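You operate a simulated robot arm through the tools that you are given. There is no shell and no other tool. Be economical: measure what you need, move in short steps, check, and stop when the job is done.

You are at the controls of a simulated robot arm. One attempt, no reset.

Task
Strap the purple rolled mat down in the teal cradle.
Fine: both straps over it, each buckle drawn to its white line.

The check looks at the end state, three seconds after you hand in, the way a careful person would. Anything else that was tipped, shoved, dropped, spilled or broken makes it a failure.

Robot
A 6-joint arm with a two-finger gripper, on a carriage that runs on a rail from [-141, -1738] to [48, 594] (x, y) and turns from -2.182 to 3.613 rad about z. Base frame: it is fixed where the carriage stands at the start and does not move with it; the origin is on the floor, on the carriage's upright axis, x ahead of it, y to its left, z up. Lengths are in mm, angles in rad, forces in N, time in s.
Its first joint turns from -2.897 to 2.897 rad. Places, roughly: bed of the teal cradle [1100, 400, 700]; green buckle [1000, 300, 700]; green strap [1200, 300, 800]; orange buckle [1000, 500, 700]; orange strap [1200, 500, 800]. Payload 5 kg.
The TCP is the grasp point between the finger pads, 30 mm short of the fingertips. In the tool frame z runs along the fingers and y along their closing line. Largest opening 176 mm; the body of the gripper starts 153 mm behind the TCP.
Orientation is that of the tool frame in the base frame, as a unit quaternion [x, y, z, w]. With the fingers straight down and closing along the base's y, the tool's x points along the base's -x, its y along +y and its z along -z.

Tools
- The arm moves only by the tool move_arm. Its argument "motion" is a list that holds one entry, the list of rows, each a list of 7 numbers: the turn, a rotation vector about the base's x, y, z in rad, then the shift along the base's x, y, z in mm, then the finger opening in mm, from 0 to 176. In form: [[[ax, ay, az, x, y, z, gripper], ...]]. A call has 1 to 10 rows; each row is the pose to reach, as a shift and turn from the pose commanded when the call began. A row lasts 0.2 s, in which the tool goes at most 50 mm and 0.15 rad; a call with a longer step from one row to the next is refused whole, and so is a gripper value outside its range. A pose out of reach is approached as far as the arm can. The call stops where the force on the tool passes 90 N (or 10 N more than at its start, if that is more) or the arm is blocked; 0.2 s more then pass. Each finger halts on what it meets, pressing with about 45 N; the grip force reading is that of the motor and also rises with nothing between the fingers. The clock runs only during rows and for 0.2 s after the last one: add rows that repeat a pose to give the fingers time. The reply holds the time, the measured pose of the TCP, the force on the tool along the base axes, the opening and the grip force, in the units named above and with some noise, with the torque about the TCP (base axes, N m) and any sound that the robot's microphone picked up, and new pictures: "show" is both (left out), scene, wrist or none.
- Cameras (640 x 400 px; columns grow to the right, rows downward): "scene" is now at [67, 202, 1638.5]; the picture's right is [-0.20, -0.98, 0.00], its down [-0.70, 0.14, -0.70] and it looks along [0.68, -0.14, -0.72] (base axes); focal length 249 px, centre (320, 200). "wrist" rides on the gripper at [67, -9, -183] in the tool frame; the picture's right is [0.14, 0.99, 0.00], its down [-0.92, 0.13, -0.36] and it looks along [-0.36, 0.05, 0.93] (tool axes); focal length 251 px, centre (320, 200). There is no depth. A picture from a camera that has moved, and an enlarged one, comes with that camera's place and axes in the base frame and with its lens. The place of the scene camera against the robot may be out by one fixed shift of up to 18 mm in any direction.
- move_column(by): slides the trunk up (or, below 0, down) by that many mm; the arm and the scene camera ride with it, the base frame stays. It gives what a move gives, with no picture.
- steer(legs): drives the robot by 1 to 6 legs, each [ahead, left, turn to the left] in mm, mm and rad, along the robot's own axes; the way and the turn of a leg run together, so that a leg with both is an arc; at most 1500 mm and 3.142 rad a leg. The arm and the cameras ride along, it lands a little off, and it stops where it bumps. It keeps to its track: a leg is cut to what the track allows. It gives what a move gives, and a new picture of the scene camera.
- head_to(pan, tilt): turns the head with the scene camera to pan (to the left, within 2.094 rad either way) and tilt (down, from -0.506 to 1.204), counted from straight ahead of the robot. It gives what a move gives, and a new picture of the scene camera.
- inspect(camera, box): a new picture of the part [left, top, right, bottom] of that camera's present view, enlarged. No time passes.
- close_job(): hands the job in; it is judged then, once.

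Work in short steps. Places have to be worked out from the pictures, the camera data and where the tool is seen: move nearer, look again, correct. Check each grasp and each placing, and mend what went wrong. You have 120 turns and 260 pictures in all, those below and enlarged ones among them. Open the gripper and draw the arm clear of the work before you hand the job in, unless the task says otherwise; then end with one line.

The tools are called as a command line: name --argument value ..., lists and objects as JSON in quotes. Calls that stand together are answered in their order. move_arm: Moves the arm, as the interface text tells. Its arguments: {"type":"object","properties":{"motion":{"type":"array","items":{"type":"array","items":{"type":"array","items":{"type":"number"}}}},"show":{"type":"string","enum":["both","scene","wrist","none"]}},"required":["motion"]} The other tools are called the same way: move_column (by) slides the trunk up or down; steer (legs) drives the base; head_to (pan, tilt) turns the head that bears the scene camera; inspect (camera, box) takes an enlarged picture of a part of a camera's view; close_job () hands the job in.

At the start:

```text
clock: 0.0
position: [766.4, 319.9, 1063.7]
orientation: [0.001, 1.0, 0.0, 0.0]
wrist_force: [-0.1, 1.4, -0.2]
moment: [0.01, -0.02, -0.01]
gripper_width: 176.1
finger_force: 0.0
trunk travel left (down, up): [-200.0, 150.0]
robot x, y, heading: [-1.9, 3.0, -0.001]
head pan, tilt: [-0.197, 0.799]
```

scene: 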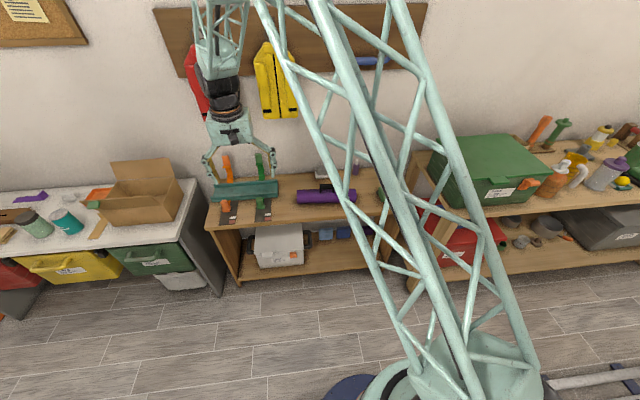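
wrist: 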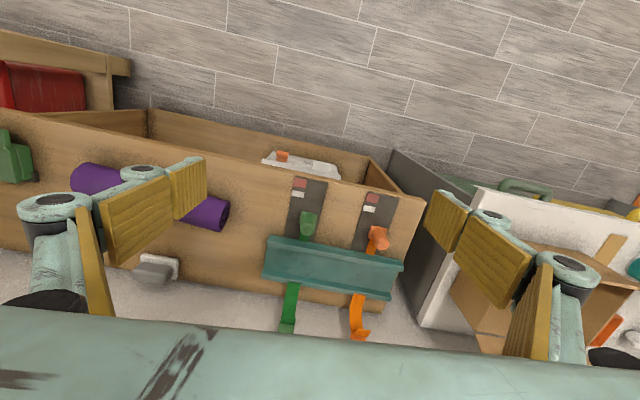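

I'll enlarge the cradle area in both cameras to understand the mechanism before moving.

inspect --camera "scene" --box '[190, 130, 390, 255]'

inspect --camera "wrist" --box '[220, 160, 460, 350]'

inspect --camera "wrist" --box '[40, 120, 280, 310]'

```text
3.20 times, centred on (290, 192) of scene
camera zoom: at [67.0, 202.0, 1638.5], right [-0.2, -0.98, 0.0], down [-0.7, 0.14, -0.7], along [0.68, -0.14, -0.72], focal length 797 px, centre (416, 224)
```

zoom: 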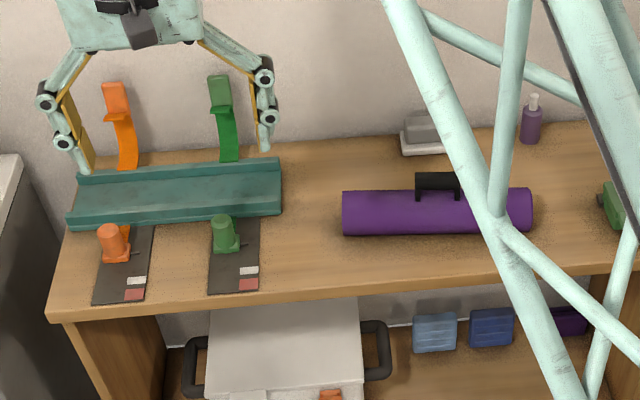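

```text
2.11 times, centred on (340, 255) of wrist
camera zoom: at [700.2, 309.7, 1246.5], right [-0.14, 0.99, 0.0], down [0.92, 0.13, 0.36], along [0.36, 0.05, -0.93], focal length 529 px, centre (278, 84)
```

zoom: 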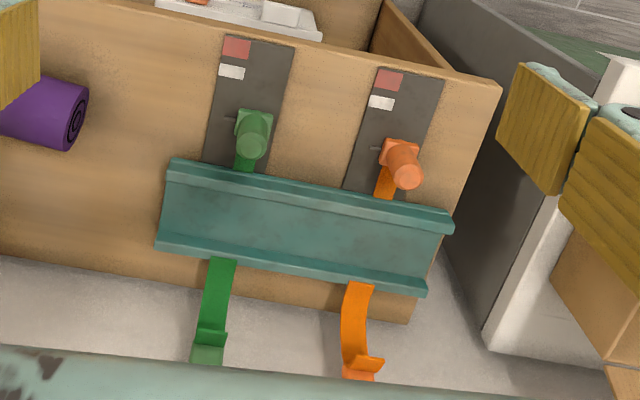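

```text
2.11 times, centred on (160, 215) of wrist
camera zoom: at [700.2, 309.7, 1246.5], right [-0.14, 0.99, 0.0], down [0.92, 0.13, 0.36], along [0.36, 0.05, -0.93], focal length 529 px, centre (657, 168)
```

zoom: 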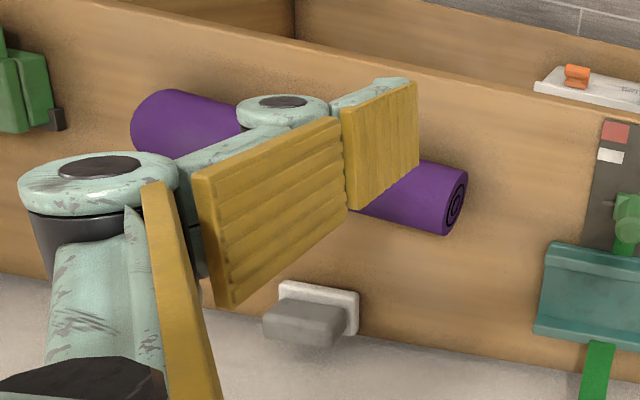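

The straps hinge at the back of the cradle, the buckles slide on grey plates at the front (white line then red zone), and the mat has a black handle. I'll move the arm above the mat for a closer view.

move_arm --motion '[[[0, 0, 0, 10, -45, 0, 176], [0, 0, 0, 20, -90, 0, 176], [0, 0, 0, 30, -135, 0, 176], [0, 0, 0, 40, -180, 0, 176], [0, 0, 0, 50, -225, 0, 176], [0, 0, 0, 60, -270, 0, 176], [0, 0, 0, 70, -315, 0, 176], [0, 0, 0, 70, -315, 0, 176]]]'

```text
clock: 1.8
position: [837.3, 5.5, 1063.3]
orientation: [0.0, 1.0, 0.0, 0.0]
wrist_force: [-0.3, -0.8, -0.1]
moment: [0.16, 0.05, 0.03]
gripper_width: 176.1
finger_force: 0.1
trunk travel left (down, up): [-200.0, 150.0]
robot x, y, heading: [2.0, 1.7, 0.002]
head pan, tilt: [-0.197, 0.799]
camera scene: at [67.3, 201.6, 1638.5], right [-0.2, -0.98, 0.0], down [-0.7, 0.14, -0.7], along [0.68, -0.14, -0.72], focal length 249 px, centre (320, 200)
camera wrist: at [770.5, -5.5, 1246.0], right [-0.14, 0.99, 0.0], down [0.92, 0.13, 0.36], along [0.36, 0.05, -0.93], focal length 251 px, centre (320, 200)
```

scene: 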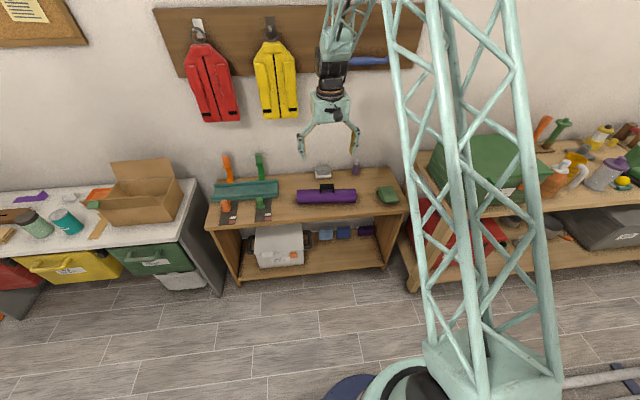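
wrist: 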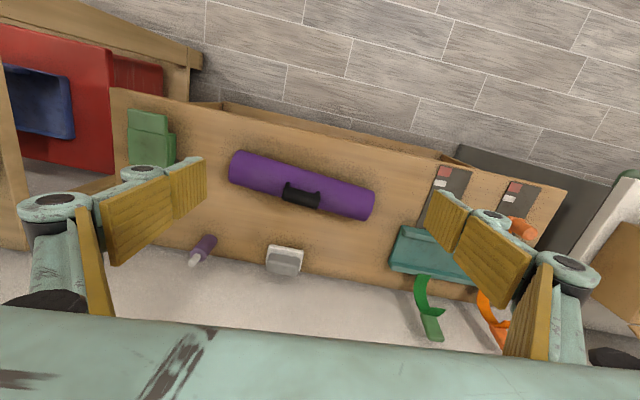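

The mat axis is yawed by about -0.155 rad with its handle near (945, -18). I'll turn the tool so the fingers close across the handle, and descend part way above it.

move_arm --motion '[[[0, 0, 0.1416, 11, -2, -11, 176], [0, 0, 0.2832, 22, -5, -22, 176], [0, 0, 0.4248, 32, -7, -33, 176], [0, 0, 0.5664, 43, -9, -44, 176], [0, 0, 0.708, 54, -12, -55, 176], [0, 0, 0.8496, 65, -14, -66, 176], [0, 0, 0.9912, 76, -16, -77, 176], [0, 0, 1.1328, 87, -19, -88, 176], [0, 0, 1.2744, 97, -21, -99, 176], [0, 0, 1.416, 108, -23, -113, 176]]]'

inspect --camera "scene" --box '[260, 100, 400, 225]'

```text
clock: 4.0
position: [945.3, -17.8, 950.9]
orientation: [-0.651, 0.759, 0.0, 0.0]
wrist_force: [-1.6, 0.4, 0.2]
moment: [-0.03, -0.07, -0.02]
gripper_width: 175.9
finger_force: 0.0
trunk travel left (down, up): [-200.0, 150.0]
robot x, y, heading: [-3.1, 0.2, 0.001]
head pan, tilt: [-0.197, 0.799]
camera scene: at [66.6, 202.1, 1638.4], right [-0.2, -0.98, 0.0], down [-0.7, 0.14, -0.7], along [0.68, -0.14, -0.72], focal length 249 px, centre (320, 200)
camera wrist: at [943.9, -86.3, 1134.1], right [-1.0, 0.01, 0.0], down [0.01, 0.93, 0.36], along [0.01, 0.36, -0.93], focal length 251 px, centre (320, 200)
```

scene: 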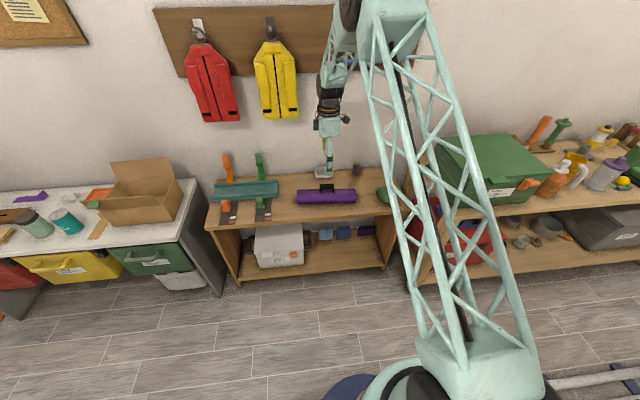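
wrist: 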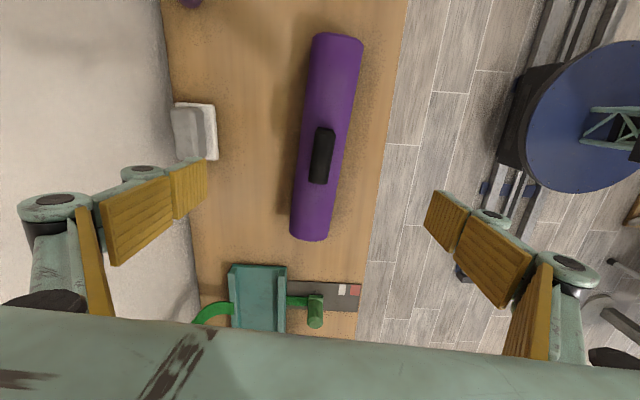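

```text
3.20 times, centred on (330, 162) of scene
camera zoom: at [66.6, 202.1, 1638.4], right [-0.2, -0.98, 0.0], down [-0.7, 0.14, -0.7], along [0.68, -0.14, -0.72], focal length 797 px, centre (288, 320)
```

zoom: 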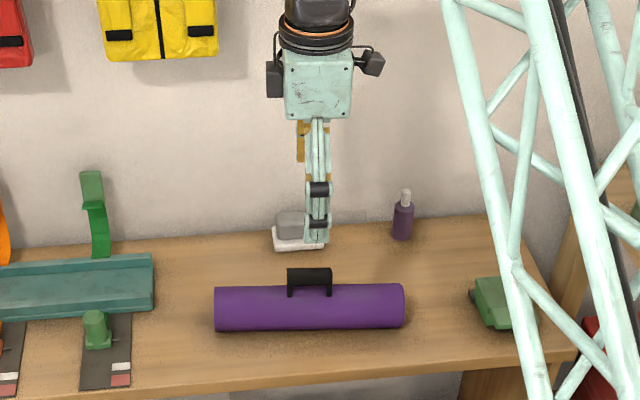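

The handle lies at about (945.5, -18, 780), right below the TCP. I'll descend to z≈830 with fingers partly closed and look at the clearance.

move_arm --motion '[[[0, 0, 0, 0, 0, -40, 150], [0, 0, 0, 0, 0, -80, 110], [0, 0, 0, 0, 0, -115, 80], [0, 0, 0, 0, 0, -115, 80], [0, 0, 0, 0, 0, -115, 80]]]'

inspect --camera "scene" --box '[280, 130, 380, 215]'

inspect --camera "wrist" --box '[240, 100, 440, 300]'

```text
clock: 5.2
position: [943.6, -18.1, 836.8]
orientation: [-0.651, 0.759, 0.0, -0.001]
wrist_force: [0.4, 0.2, 0.3]
moment: [0.02, -0.02, 0.01]
gripper_width: 80.4
finger_force: 0.1
trunk travel left (down, up): [-200.0, 150.0]
robot x, y, heading: [4.0, 1.8, -0.002]
head pan, tilt: [-0.197, 0.799]
camera scene: at [66.8, 202.0, 1638.5], right [-0.2, -0.98, 0.0], down [-0.7, 0.14, -0.7], along [0.68, -0.14, -0.72], focal length 249 px, centre (320, 200)
camera wrist: at [942.9, -86.5, 1018.7], right [-1.0, 0.02, 0.0], down [0.01, 0.93, 0.36], along [0.01, 0.36, -0.93], focal length 251 px, centre (320, 200)
```

scene: 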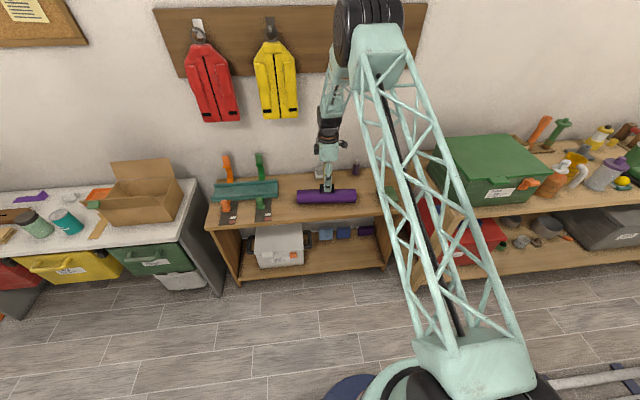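
wrist: 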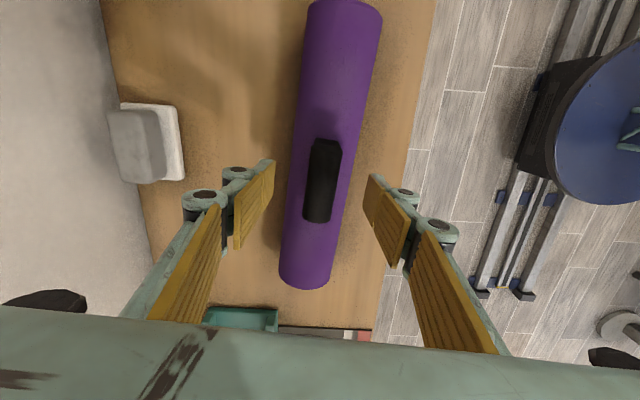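

```text
4.71 times, centred on (330, 172) of scene
camera zoom: at [66.8, 202.0, 1638.5], right [-0.2, -0.98, 0.0], down [-0.7, 0.14, -0.7], along [0.68, -0.14, -0.72], focal length 1172 px, centre (273, 329)
```

zoom: 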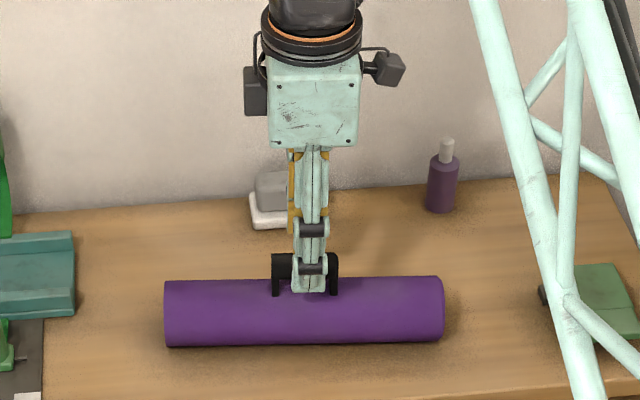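

```text
2.00 times, centred on (340, 200) of wrist
camera zoom: at [942.9, -86.5, 1018.7], right [-1.0, 0.02, 0.0], down [0.01, 0.93, 0.36], along [0.01, 0.36, -0.93], focal length 503 px, centre (280, 200)
```

zoom: 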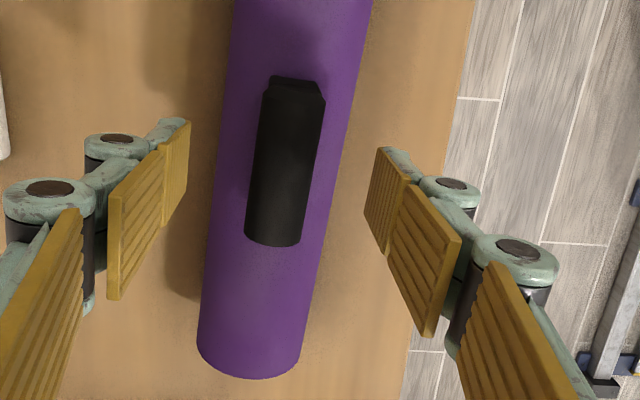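

The handle is centred between the fingers. I'll lower to z≈800 (tips about 770) and close on the bar.

move_arm --motion '[[[0, 0, 0, 1, 2, -18, 80], [0, 0, 0, 1, 2, -36, 80], [0, 0, 0, 1, 2, -36, 55], [0, 0, 0, 1, 2, -36, 30], [0, 0, 0, 1, 2, -36, 15], [0, 0, 0, 1, 2, -36, 10], [0, 0, 0, 1, 2, -36, 10]]]'

inspect --camera "scene" --box '[280, 130, 380, 215]'

```text
clock: 6.8
position: [944.8, -15.6, 799.7]
orientation: [-0.65, 0.76, 0.0, 0.0]
wrist_force: [-1.3, 0.2, 0.8]
moment: [-0.05, 0.0, 0.92]
gripper_width: 23.7
finger_force: 44.5
trunk travel left (down, up): [-200.0, 150.0]
robot x, y, heading: [-1.0, -3.7, 0.003]
head pan, tilt: [-0.197, 0.799]
camera scene: at [67.2, 202.0, 1638.4], right [-0.2, -0.98, 0.0], down [-0.7, 0.14, -0.7], along [0.68, -0.14, -0.72], focal length 249 px, centre (320, 200)
camera wrist: at [943.9, -84.3, 982.9], right [-1.0, 0.02, 0.0], down [0.02, 0.93, 0.36], along [0.01, 0.36, -0.93], focal length 251 px, centre (320, 200)
```

scene: 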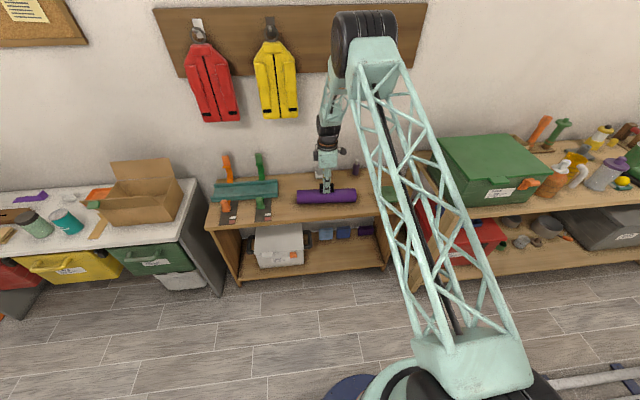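
wrist: 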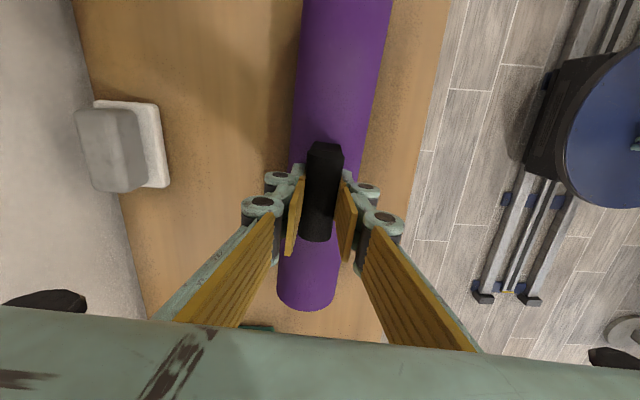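

```text
4.71 times, centred on (330, 172) of scene
camera zoom: at [67.2, 202.0, 1638.4], right [-0.2, -0.98, 0.0], down [-0.7, 0.14, -0.7], along [0.68, -0.14, -0.72], focal length 1172 px, centre (273, 329)
```

zoom: 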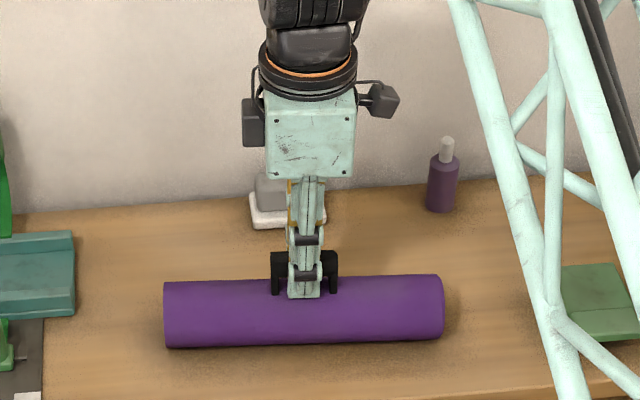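

The bar is gripped (23.7 mm). I'll lift the mat straight up and check the weight.

move_arm --motion '[[[0, 0, 0, 0, 0, 20, 10], [0, 0, 0, 0, 0, 50, 10], [0, 0, 0, 0, 0, 85, 10], [0, 0, 0, 0, 0, 120, 10], [0, 0, 0, 0, 0, 160, 10], [0, 0, 0, -10, 0, 200, 10], [0, 0, 0, -10, 0, 200, 10]]]'

```text
clock: 8.4
position: [935.7, -13.6, 1002.2]
orientation: [-0.65, 0.76, -0.001, 0.001]
wrist_force: [-1.5, -0.3, 1.5]
moment: [0.01, -0.15, -0.01]
gripper_width: 10.0
finger_force: 0.0
trunk travel left (down, up): [-200.0, 150.0]
robot x, y, heading: [-1.5, -3.3, -0.001]
head pan, tilt: [-0.197, 0.799]
camera scene: at [65.6, 202.1, 1638.4], right [-0.2, -0.98, 0.0], down [-0.7, 0.14, -0.7], along [0.68, -0.14, -0.72], focal length 249 px, centre (320, 200)
camera wrist: at [934.9, -81.7, 1185.4], right [-1.0, 0.02, 0.0], down [0.01, 0.93, 0.36], along [0.01, 0.36, -0.93], focal length 251 px, centre (320, 200)
```

scene: 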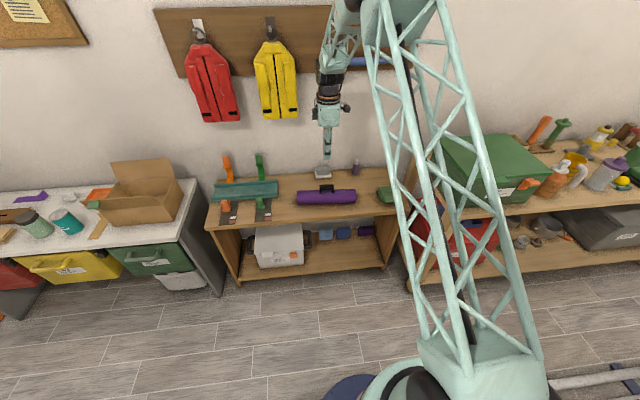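
wrist: 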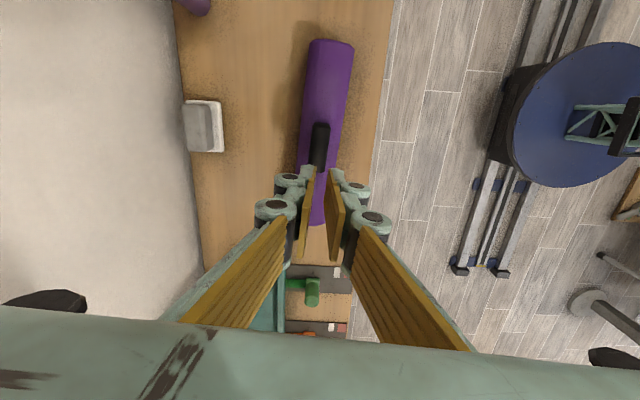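

The fingers slipped off the top of the bar (closed to 10 mm); the mat stayed put. I'll reopen, go lower by ~20 mm, and grip again.

move_arm --motion '[[[0, 0, 0, 5, 0, -45, 40], [0, 0, 0, 10, 0, -90, 60], [0, 0, 0, 10, -2, -135, 70], [0, 0, 0, 10, -2, -175, 70], [0, 0, 0, 10, -2, -200, 70], [0, 0, 0, 10, -2, -212, 70], [0, 0, 0, 10, -2, -220, 70], [0, 0, 0, 10, -2, -226, 70]]]'

inspect --camera "scene" --box '[290, 150, 370, 215]'

```text
clock: 10.2
position: [945.5, -17.1, 772.0]
orientation: [-0.65, 0.76, 0.001, -0.001]
wrist_force: [1.3, 0.7, -1.4]
moment: [0.02, 0.03, 0.01]
gripper_width: 70.2
finger_force: 0.4
trunk travel left (down, up): [-200.0, 150.0]
robot x, y, heading: [-2.0, -0.6, -0.002]
head pan, tilt: [-0.197, 0.799]
camera scene: at [68.0, 202.0, 1638.2], right [-0.2, -0.98, 0.0], down [-0.7, 0.14, -0.7], along [0.68, -0.14, -0.72], focal length 249 px, centre (320, 200)
camera wrist: at [945.4, -85.6, 954.8], right [-1.0, 0.02, 0.0], down [0.02, 0.93, 0.36], along [0.0, 0.36, -0.93], focal length 251 px, centre (320, 200)
```

scene: 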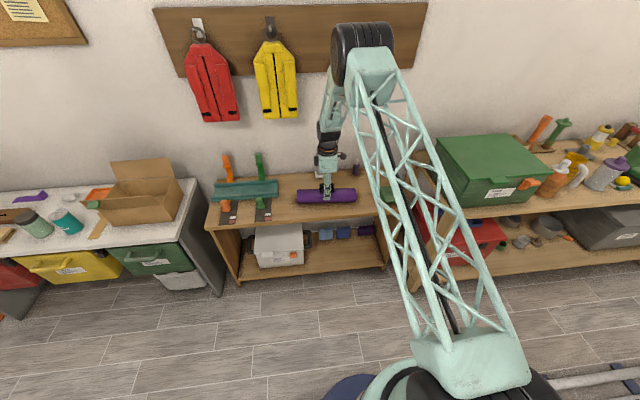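
wrist: 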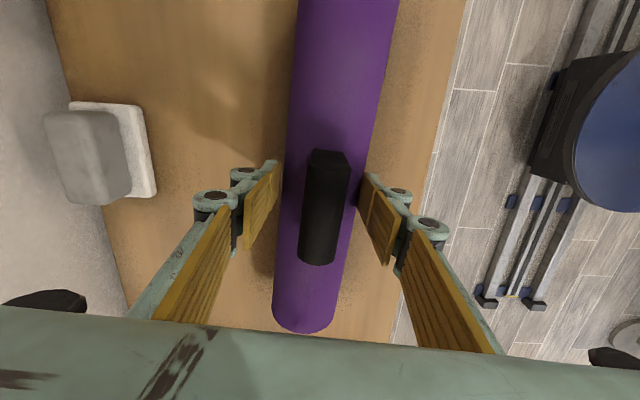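

```text
6.15 times, centred on (330, 182) of scene
camera zoom: at [68.0, 202.0, 1638.2], right [-0.2, -0.98, 0.0], down [-0.7, 0.14, -0.7], along [0.68, -0.14, -0.72], focal length 1533 px, centre (258, 308)
```

zoom: 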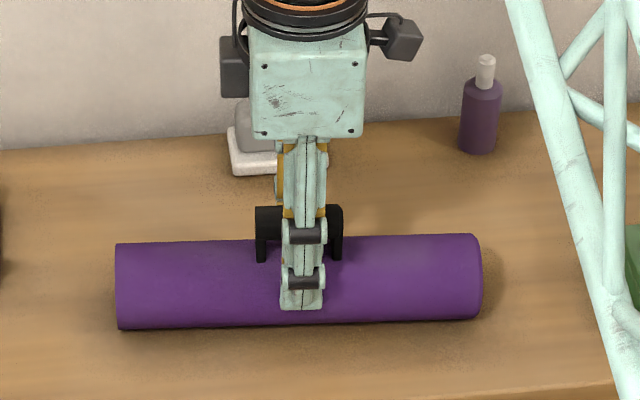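

Tool sits around the bar; closing now and watching the opening.

move_arm --motion '[[[0, 0, 0, 0, 0, 0, 45], [0, 0, 0, 0, 0, 0, 25], [0, 0, 0, 0, 0, 0, 12], [0, 0, 0, 0, 0, 0, 5], [0, 0, 0, 0, 0, 0, 5]]]'

inspect --camera "wrist" --box '[240, 100, 400, 300]'

```text
clock: 11.4
position: [945.5, -17.2, 773.9]
orientation: [-0.65, 0.76, 0.0, 0.0]
wrist_force: [-0.5, 0.7, 0.0]
moment: [-0.02, -0.02, 0.0]
gripper_width: 65.7
finger_force: 45.3
trunk travel left (down, up): [-200.0, 150.0]
robot x, y, heading: [-7.6, -1.1, 0.0]
head pan, tilt: [-0.197, 0.799]
camera scene: at [67.2, 202.0, 1638.4], right [-0.2, -0.98, 0.0], down [-0.7, 0.14, -0.7], along [0.68, -0.14, -0.72], focal length 249 px, centre (320, 200)
camera wrist: at [945.1, -85.5, 956.5], right [-1.0, 0.02, 0.0], down [0.02, 0.93, 0.36], along [0.01, 0.36, -0.93], focal length 251 px, centre (320, 200)
```

scene: 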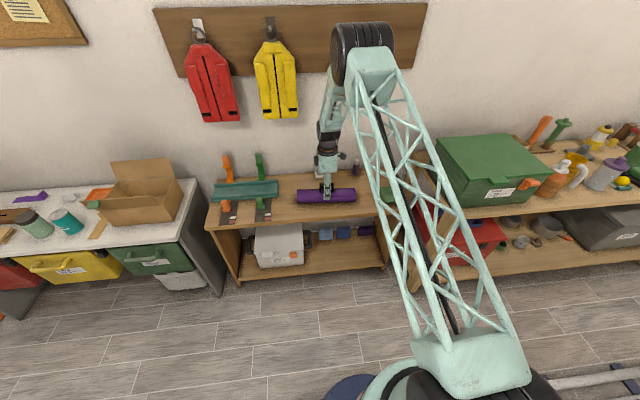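
wrist: 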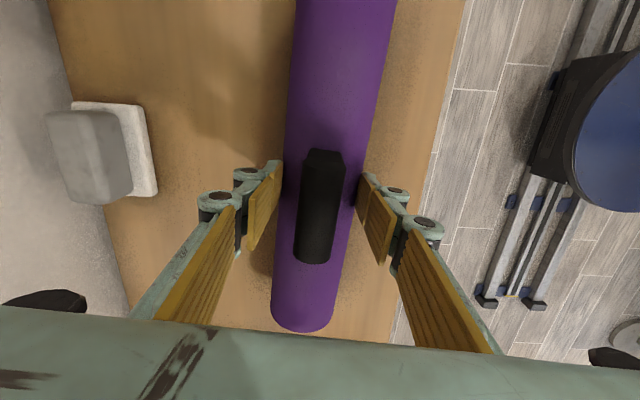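

```text
2.00 times, centred on (320, 200) of wrist
camera zoom: at [945.1, -85.5, 956.5], right [-1.0, 0.02, 0.0], down [0.02, 0.93, 0.36], along [0.01, 0.36, -0.93], focal length 503 px, centre (320, 200)
```

zoom: 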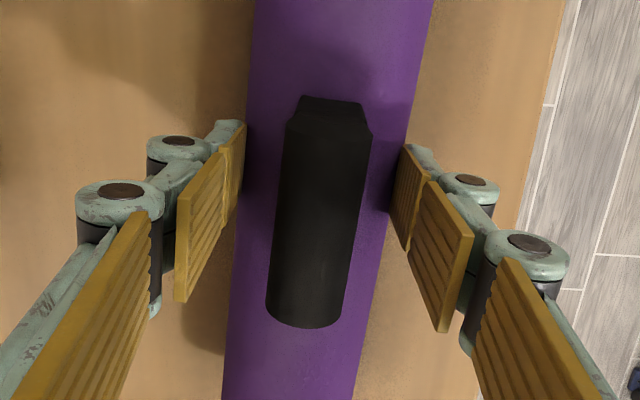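

The fingers met the mat's own sides (65.7 mm), so the mat top is near z≈767. I'll open, rise to TCP z≈795 (deepest bar grip), close and lift only a little to see whether it holds.

move_arm --motion '[[[0, 0, 0.02, 0, 0, 0, 75], [0, 0, 0.02, 0, 0, 10, 75], [0, 0, 0.02, 0, 0, 20, 75], [0, 0, 0.02, 0, 0, 20, 50], [0, 0, 0.02, 0, 0, 20, 25], [0, 0, 0.02, 0, 0, 20, 0], [0, 0, 0.02, 0, 0, 20, 0], [0, 0, 0.02, 0, 0, 20, 0]]]' --show "wrist"

inspect --camera "scene" --box '[290, 150, 370, 215]'

```text
clock: 13.2
position: [947.1, -17.9, 795.0]
orientation: [-0.658, 0.753, -0.001, 0.0]
wrist_force: [-0.1, -0.3, 13.2]
moment: [-0.23, 0.08, -0.82]
gripper_width: 25.1
finger_force: 44.5
trunk travel left (down, up): [-200.0, 150.0]
robot x, y, heading: [1.7, -2.4, 0.001]
head pan, tilt: [-0.197, 0.799]
camera wrist: at [946.8, -86.1, 977.7], right [-1.0, 0.0, 0.0], down [0.0, 0.93, 0.36], along [0.0, 0.36, -0.93], focal length 251 px, centre (320, 200)
```

wrist: 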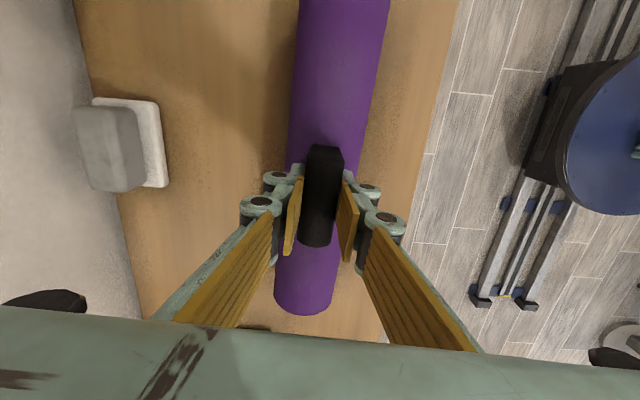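

```text
6.15 times, centred on (330, 182) of scene
camera zoom: at [66.3, 202.0, 1638.6], right [-0.2, -0.98, 0.0], down [-0.7, 0.14, -0.7], along [0.68, -0.14, -0.72], focal length 1533 px, centre (258, 308)
```

zoom: 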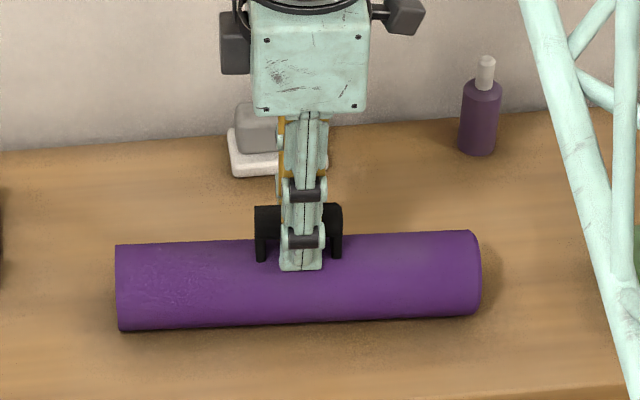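

The tips press lightly on the mat here. I'll re-grip 3 mm higher with a 0.01 rad yaw correction, then lift slowly by 30 mm.

move_arm --motion '[[[0, 0, 0, 0, 0, 0, 40], [0, 0, -0.01, 0, 0, 3, 40], [0, 0, -0.01, 0, 0, 3, 20], [0, 0, -0.01, 0, 0, 3, 0], [0, 0, -0.01, 0, 0, 3, 0], [0, 0, -0.01, 0, 0, 3, 0], [0, 0, -0.01, 0, 0, 6, 0], [0, 0, -0.01, 0, 0, 10, 0], [0, 0, -0.01, 0, 0, 14, 0], [0, 0, -0.01, 0, 0, 18, 0]]]' --show "wrist"

inspect --camera "scene" --box '[290, 150, 370, 215]'

```text
clock: 15.4
position: [944.9, -18.0, 810.9]
orientation: [-0.654, 0.757, 0.0, 0.0]
wrist_force: [-0.2, -0.2, -3.2]
moment: [0.0, 0.05, 0.85]
gripper_width: 23.4
finger_force: 44.8
trunk travel left (down, up): [-200.0, 150.0]
robot x, y, heading: [1.6, 1.7, -0.001]
head pan, tilt: [-0.197, 0.799]
camera wrist: at [945.7, -86.7, 994.2], right [-1.0, 0.01, 0.0], down [0.01, 0.93, 0.36], along [0.0, 0.36, -0.93], focal length 251 px, centre (320, 200)
```

wrist: 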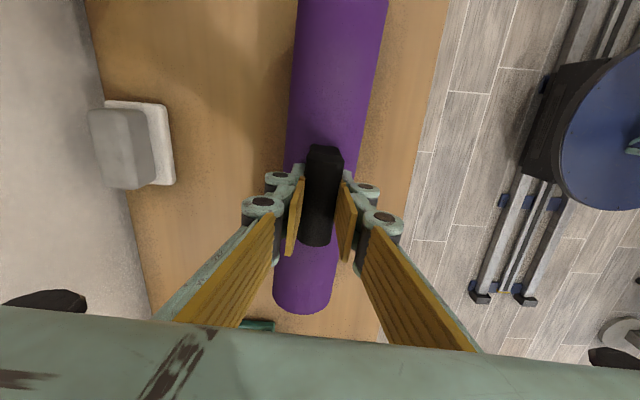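

```text
6.15 times, centred on (330, 182) of scene
camera zoom: at [67.3, 202.0, 1638.4], right [-0.2, -0.98, 0.0], down [-0.7, 0.14, -0.7], along [0.68, -0.14, -0.72], focal length 1533 px, centre (258, 308)
```

zoom: 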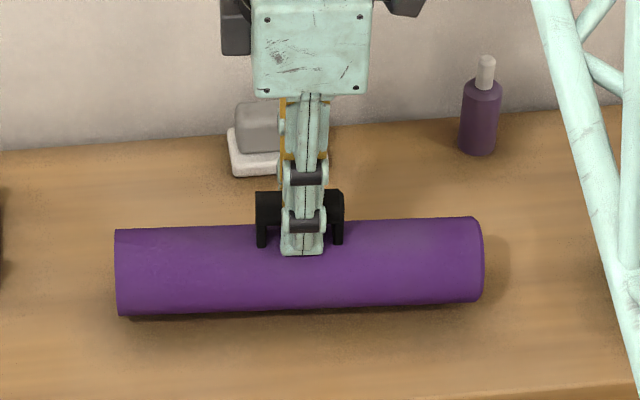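

The mat is off the bench and held. I'll continue up gently.

move_arm --motion '[[[0, 0, 0, 0, 0, 8, 0], [0, 0, 0, 0, 0, 18, 0], [0, 0, 0, 0, 0, 30, 0], [0, 0, 0, 0, 0, 45, 0], [0, 0, 0, 0, 0, 62, 0], [0, 0, 0, 0, 0, 80, 0], [0, 0, 0, 0, 0, 98, 0], [0, 0, 0, 0, 0, 115, 0], [0, 0, 0, 0, 0, 128, 0], [0, 0, 0, 0, 0, 135, 0]]]'

```text
clock: 17.6
position: [944.3, -17.7, 947.5]
orientation: [-0.654, 0.756, -0.001, 0.0]
wrist_force: [0.5, -0.6, -3.0]
moment: [-0.02, 0.02, 0.0]
gripper_width: 25.1
finger_force: 44.9
trunk travel left (down, up): [-200.0, 150.0]
robot x, y, heading: [2.4, 1.2, -0.0]
head pan, tilt: [-0.197, 0.799]
camera scene: at [67.2, 202.0, 1638.4], right [-0.2, -0.98, 0.0], down [-0.7, 0.14, -0.7], along [0.68, -0.14, -0.72], focal length 249 px, centre (320, 200)
camera wrist: at [944.9, -86.5, 1129.9], right [-1.0, 0.01, 0.0], down [0.01, 0.93, 0.36], along [0.0, 0.36, -0.93], focal length 251 px, centre (320, 200)
```

scene: 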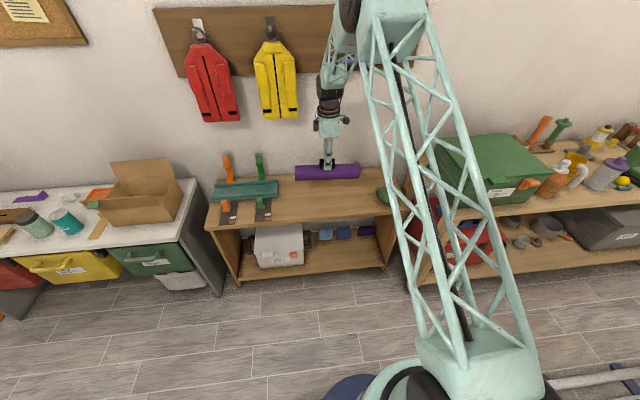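
wrist: 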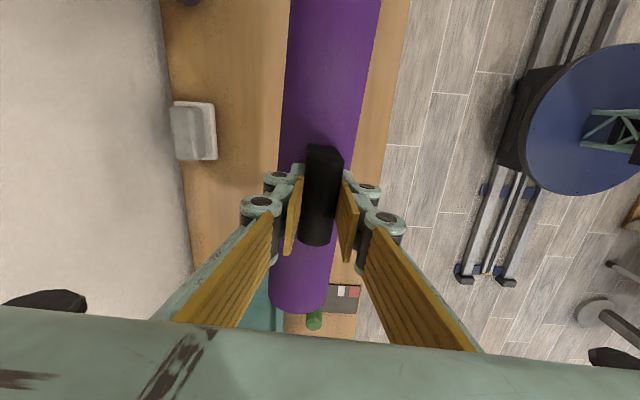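

Mat is held securely with its bottom near z≈846, above the knobs. I'll drive the carriage left along its rail to bring it abreast of the cradle.

steer --legs '[[32, 400, 0]]'

inspect --camera "wrist" --box '[160, 0, 480, 400]'

```text
clock: 20.2
position: [976.8, 386.2, 947.8]
orientation: [-0.655, 0.755, 0.0, 0.0]
wrist_force: [0.3, -0.5, -3.9]
moment: [-0.02, 0.01, -0.95]
gripper_width: 24.9
finger_force: 44.3
trunk travel left (down, up): [-200.0, 150.0]
robot x, y, heading: [31.5, 402.9, -0.002]
head pan, tilt: [-0.197, 0.799]
camera scene: at [99.4, 603.7, 1638.4], right [-0.19, -0.98, 0.0], down [-0.7, 0.14, -0.7], along [0.68, -0.14, -0.72], focal length 249 px, centre (320, 200)
```

scene: 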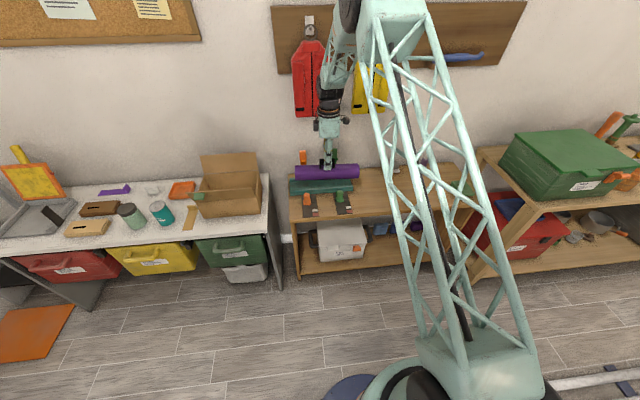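

```text
1.00 times, centred on (320, 200) of wrist (not enlarged: the box is as wide or as high as the picture)
camera zoom: at [977.7, 317.2, 1129.8], right [-1.0, 0.0, 0.0], down [0.0, 0.93, 0.36], along [0.0, 0.36, -0.93], focal length 251 px, centre (320, 200)
```

zoom: 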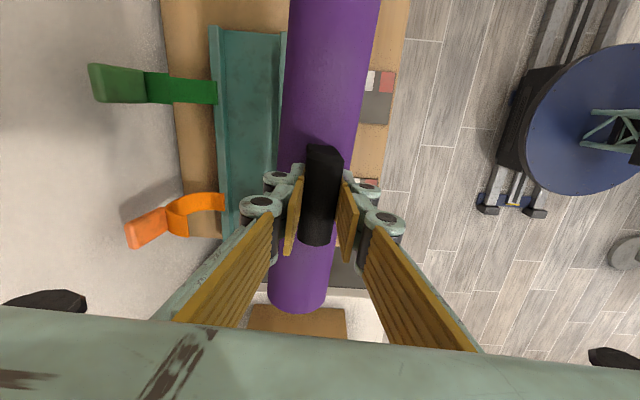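

Cradle axis is yawed about -0.08 rad, centre near (1085, 395); the robot is now abreast. I'll raise the arm, and test its reach forward while aligning yaw to the cradle.

move_arm --motion '[[[0, 0, 0.01, 10, 1, 0, 0], [0, 0, 0.03, 25, 3, 0, 0], [0, 0, 0.05, 42, 5, 0, 0], [0, 0, 0.07, 60, 6, 0, 0], [0, 0, 0.08, 78, 7, 0, 0], [0, 0, 0.08, 95, 8, 0, 0], [0, 0, 0.08, 105, 8, 0, 0], [0, 0, 0.08, 108, 8, 0, 0], [0, 0, 0.08, 108, 8, 0, 0]]]'

inspect --camera "scene" --box '[270, 110, 390, 230]'

```text
clock: 22.2
position: [1086.6, 393.4, 945.7]
orientation: [-0.684, 0.729, 0.0, 0.0]
wrist_force: [0.6, -0.9, -2.7]
moment: [0.01, 0.09, 0.06]
gripper_width: 24.2
finger_force: 44.9
trunk travel left (down, up): [-200.0, 150.0]
robot x, y, heading: [33.5, 401.6, 0.006]
head pan, tilt: [-0.197, 0.799]
camera scene: at [99.4, 603.7, 1638.4], right [-0.19, -0.98, 0.0], down [-0.7, 0.14, -0.7], along [0.68, -0.14, -0.72], focal length 249 px, centre (320, 200)
camera wrist: at [1092.1, 325.6, 1129.2], right [-1.0, -0.08, 0.0], down [-0.07, 0.93, 0.36], along [-0.03, 0.36, -0.93], focal length 251 px, centre (320, 200)
```

scene: 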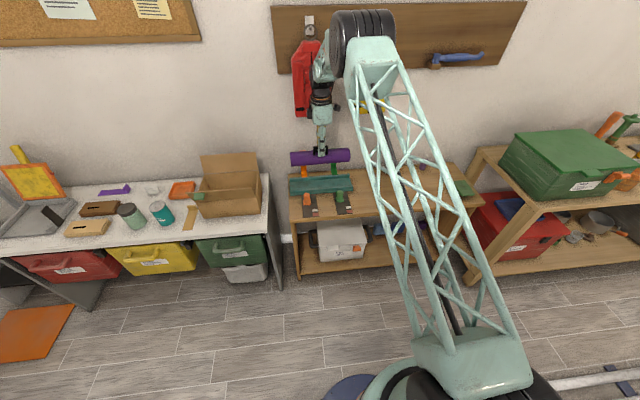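
wrist: 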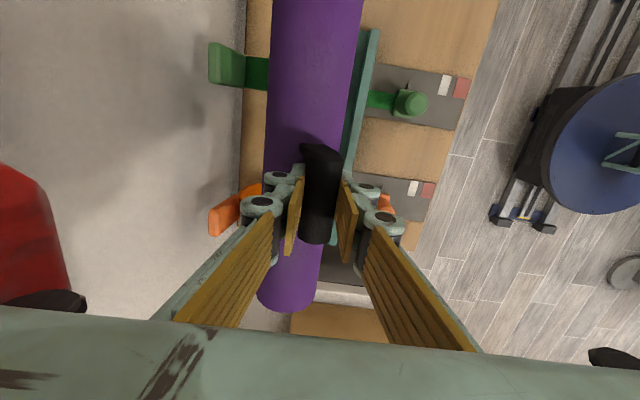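

```text
3.33 times, centred on (330, 170) of scene
camera zoom: at [99.4, 603.7, 1638.4], right [-0.19, -0.98, 0.0], down [-0.7, 0.14, -0.7], along [0.68, -0.14, -0.72], focal length 830 px, centre (287, 300)
```

zoom: 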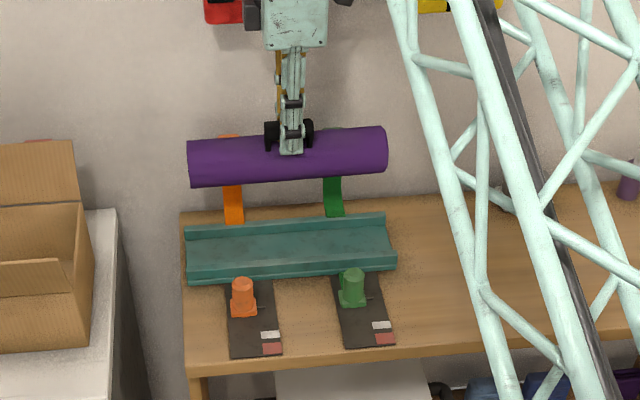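

Reach is fine. The mat hangs rolled slightly so its axis is ~14 mm beyond the bar, and its yaw is ~0.04 off the cradle's; I'll correct both while lowering 85 mm.

move_arm --motion '[[[0, 0, -0.01, -4, 0, -5, 0], [0, 0, -0.02, -8, 0, -15, 0], [0, 0, -0.03, -12, 0, -28, 0], [0, 0, -0.04, -14, 0, -42, 0], [0, 0, -0.04, -14, 0, -56, 0], [0, 0, -0.04, -14, 0, -70, 0], [0, 0, -0.04, -14, 0, -80, 0], [0, 0, -0.04, -14, 0, -85, 0]]]'

inspect --camera "scene" --box '[270, 130, 370, 220]'

```text
clock: 24.0
position: [1071.0, 394.4, 861.8]
orientation: [-0.669, 0.743, 0.0, 0.0]
wrist_force: [-0.6, 1.1, -3.0]
moment: [0.02, 0.06, 0.01]
gripper_width: 24.2
finger_force: 44.9
trunk travel left (down, up): [-200.0, 150.0]
robot x, y, heading: [35.2, 402.4, -0.002]
head pan, tilt: [-0.197, 0.799]
camera scene: at [99.5, 603.7, 1638.4], right [-0.19, -0.98, 0.0], down [-0.7, 0.14, -0.7], along [0.68, -0.14, -0.72], focal length 249 px, centre (320, 200)
camera wrist: at [1074.3, 325.9, 1044.5], right [-1.0, -0.04, 0.0], down [-0.03, 0.93, 0.36], along [-0.01, 0.36, -0.93], focal length 251 px, centre (320, 200)
```

scene: 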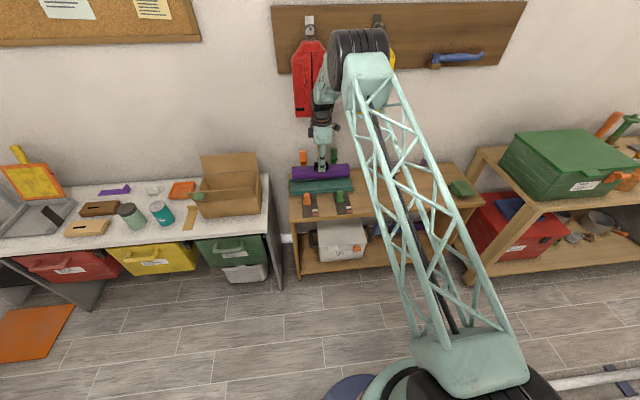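
wrist: 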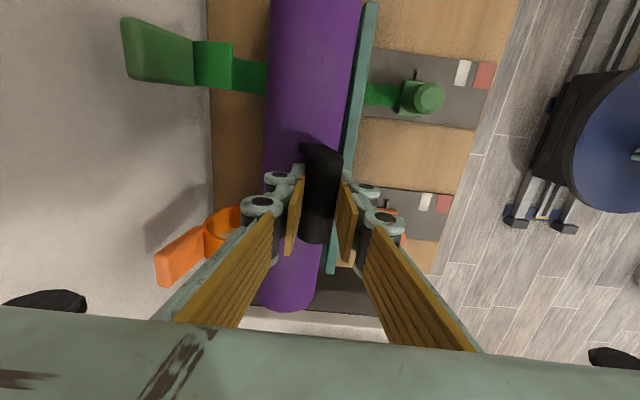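

```text
4.44 times, centred on (320, 175) of scene
camera zoom: at [99.5, 603.7, 1638.4], right [-0.19, -0.98, 0.0], down [-0.7, 0.14, -0.7], along [0.68, -0.14, -0.72], focal length 1107 px, centre (320, 311)
```

zoom: 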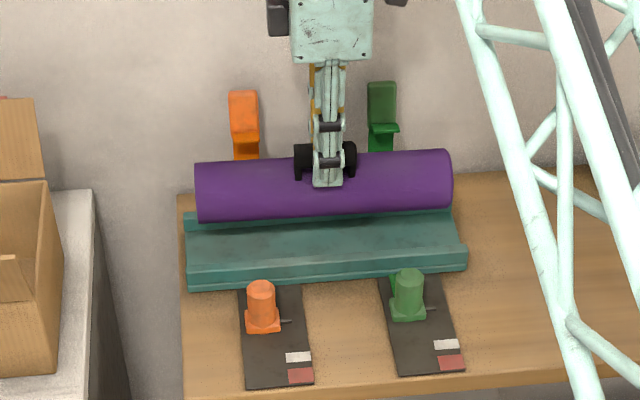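

The mat is nearly aligned; it sits ~6 mm too far back. I'll correct slightly and lower slowly until the bed carries it.

move_arm --motion '[[[0, 0, 0.01, -4, 0, -4, 0], [0, 0, 0.015, -6, 0, -9, 0], [0, 0, 0.015, -6, 0, -14, 0], [0, 0, 0.015, -6, 0, -19, 0], [0, 0, 0.015, -6, 0, -24, 0], [0, 0, 0.015, -6, 0, -28, 0], [0, 0, 0.015, -6, 0, -32, 0]]]'

inspect --camera "scene" --box '[270, 130, 370, 220]'

```text
clock: 25.6
position: [1064.6, 394.5, 830.1]
orientation: [-0.676, 0.737, 0.001, 0.0]
wrist_force: [0.2, 0.4, -2.5]
moment: [-0.01, 0.04, -0.01]
gripper_width: 24.1
finger_force: 44.9
trunk travel left (down, up): [-200.0, 150.0]
robot x, y, heading: [33.5, 403.1, 0.004]
head pan, tilt: [-0.197, 0.799]
camera scene: at [99.4, 603.7, 1638.4], right [-0.19, -0.98, 0.0], down [-0.7, 0.14, -0.7], along [0.68, -0.14, -0.72], focal length 249 px, centre (320, 200)
camera wrist: at [1069.2, 325.6, 1012.7], right [-1.0, -0.05, 0.0], down [-0.05, 0.93, 0.36], along [-0.02, 0.36, -0.93], focal length 251 px, centre (320, 200)
```

scene: 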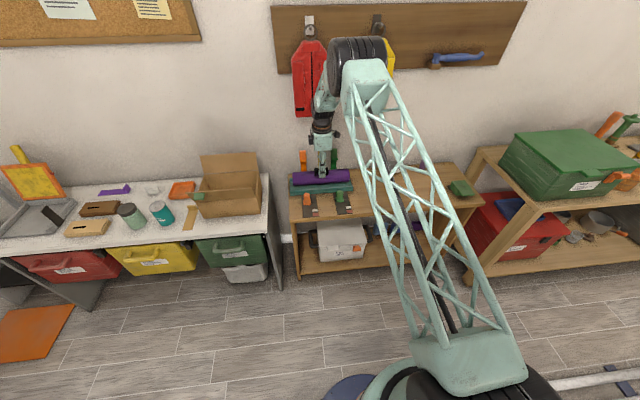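
wrist: 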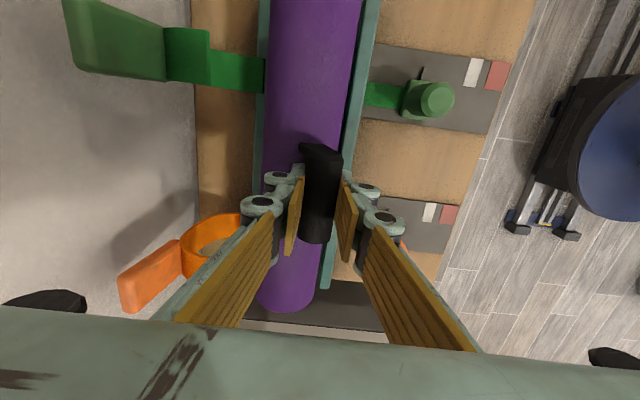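

```text
4.44 times, centred on (320, 175) of scene
camera zoom: at [99.4, 603.7, 1638.4], right [-0.19, -0.98, 0.0], down [-0.7, 0.14, -0.7], along [0.68, -0.14, -0.72], focal length 1107 px, centre (320, 311)
```

zoom: 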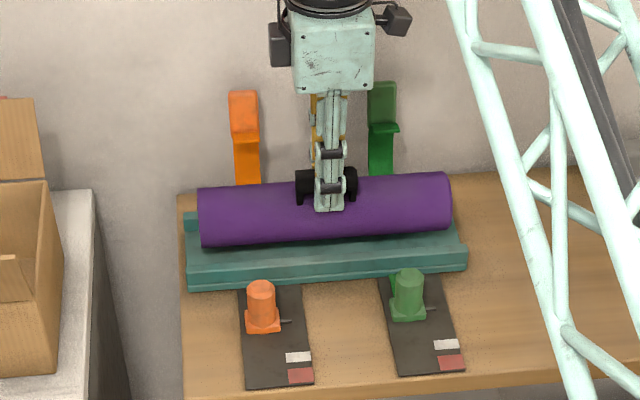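

Both cradle lips are now visible; the mat still sits ~5 mm to the back. Correct and continue lowering until contact.

move_arm --motion '[[[0, 0, 0, -3, 0, -2, 0], [0, 0, 0, -5, 0, -5, 0], [0, 0, 0, -5, 0, -9, 0], [0, 0, 0, -5, 0, -13, 0], [0, 0, 0, -5, 0, -17, 0], [0, 0, 0, -5, 0, -20, 0]]]'

inspect --camera "scene" --box '[270, 130, 370, 220]'

```text
clock: 27.0
position: [1059.4, 392.9, 811.7]
orientation: [-0.676, 0.737, 0.0, 0.0]
wrist_force: [-2.2, -2.5, 7.4]
moment: [0.94, 0.07, 0.22]
gripper_width: 24.2
finger_force: 44.6
trunk travel left (down, up): [-200.0, 150.0]
robot x, y, heading: [31.2, 401.6, 0.002]
head pan, tilt: [-0.197, 0.799]
camera scene: at [98.6, 603.4, 1638.7], right [-0.19, -0.98, 0.0], down [-0.7, 0.14, -0.7], along [0.68, -0.14, -0.72], focal length 249 px, centre (320, 200)
camera wrist: at [1064.2, 325.0, 994.1], right [-1.0, -0.05, 0.0], down [-0.05, 0.93, 0.36], along [-0.02, 0.36, -0.93], focal length 251 px, centre (320, 200)
```

scene: 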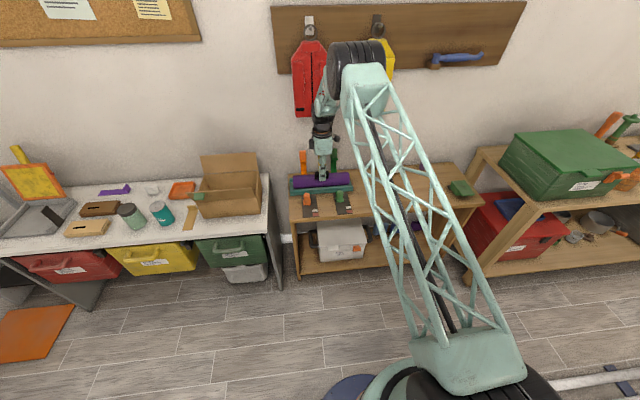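
wrist: 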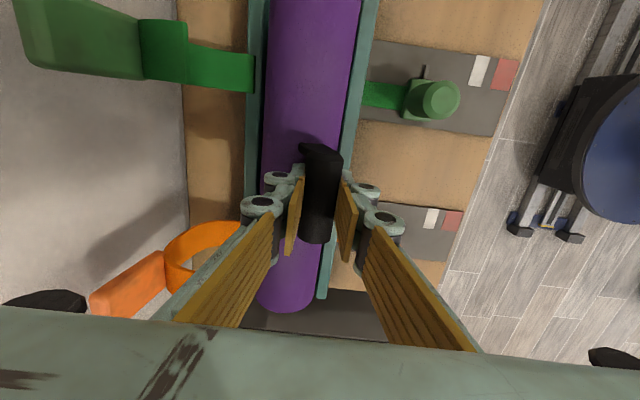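

```text
4.44 times, centred on (320, 175) of scene
camera zoom: at [98.6, 603.4, 1638.7], right [-0.19, -0.98, 0.0], down [-0.7, 0.14, -0.7], along [0.68, -0.14, -0.72], focal length 1107 px, centre (320, 311)
```

zoom: 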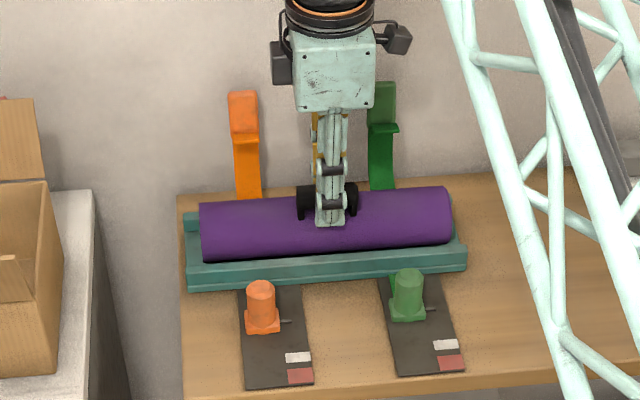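

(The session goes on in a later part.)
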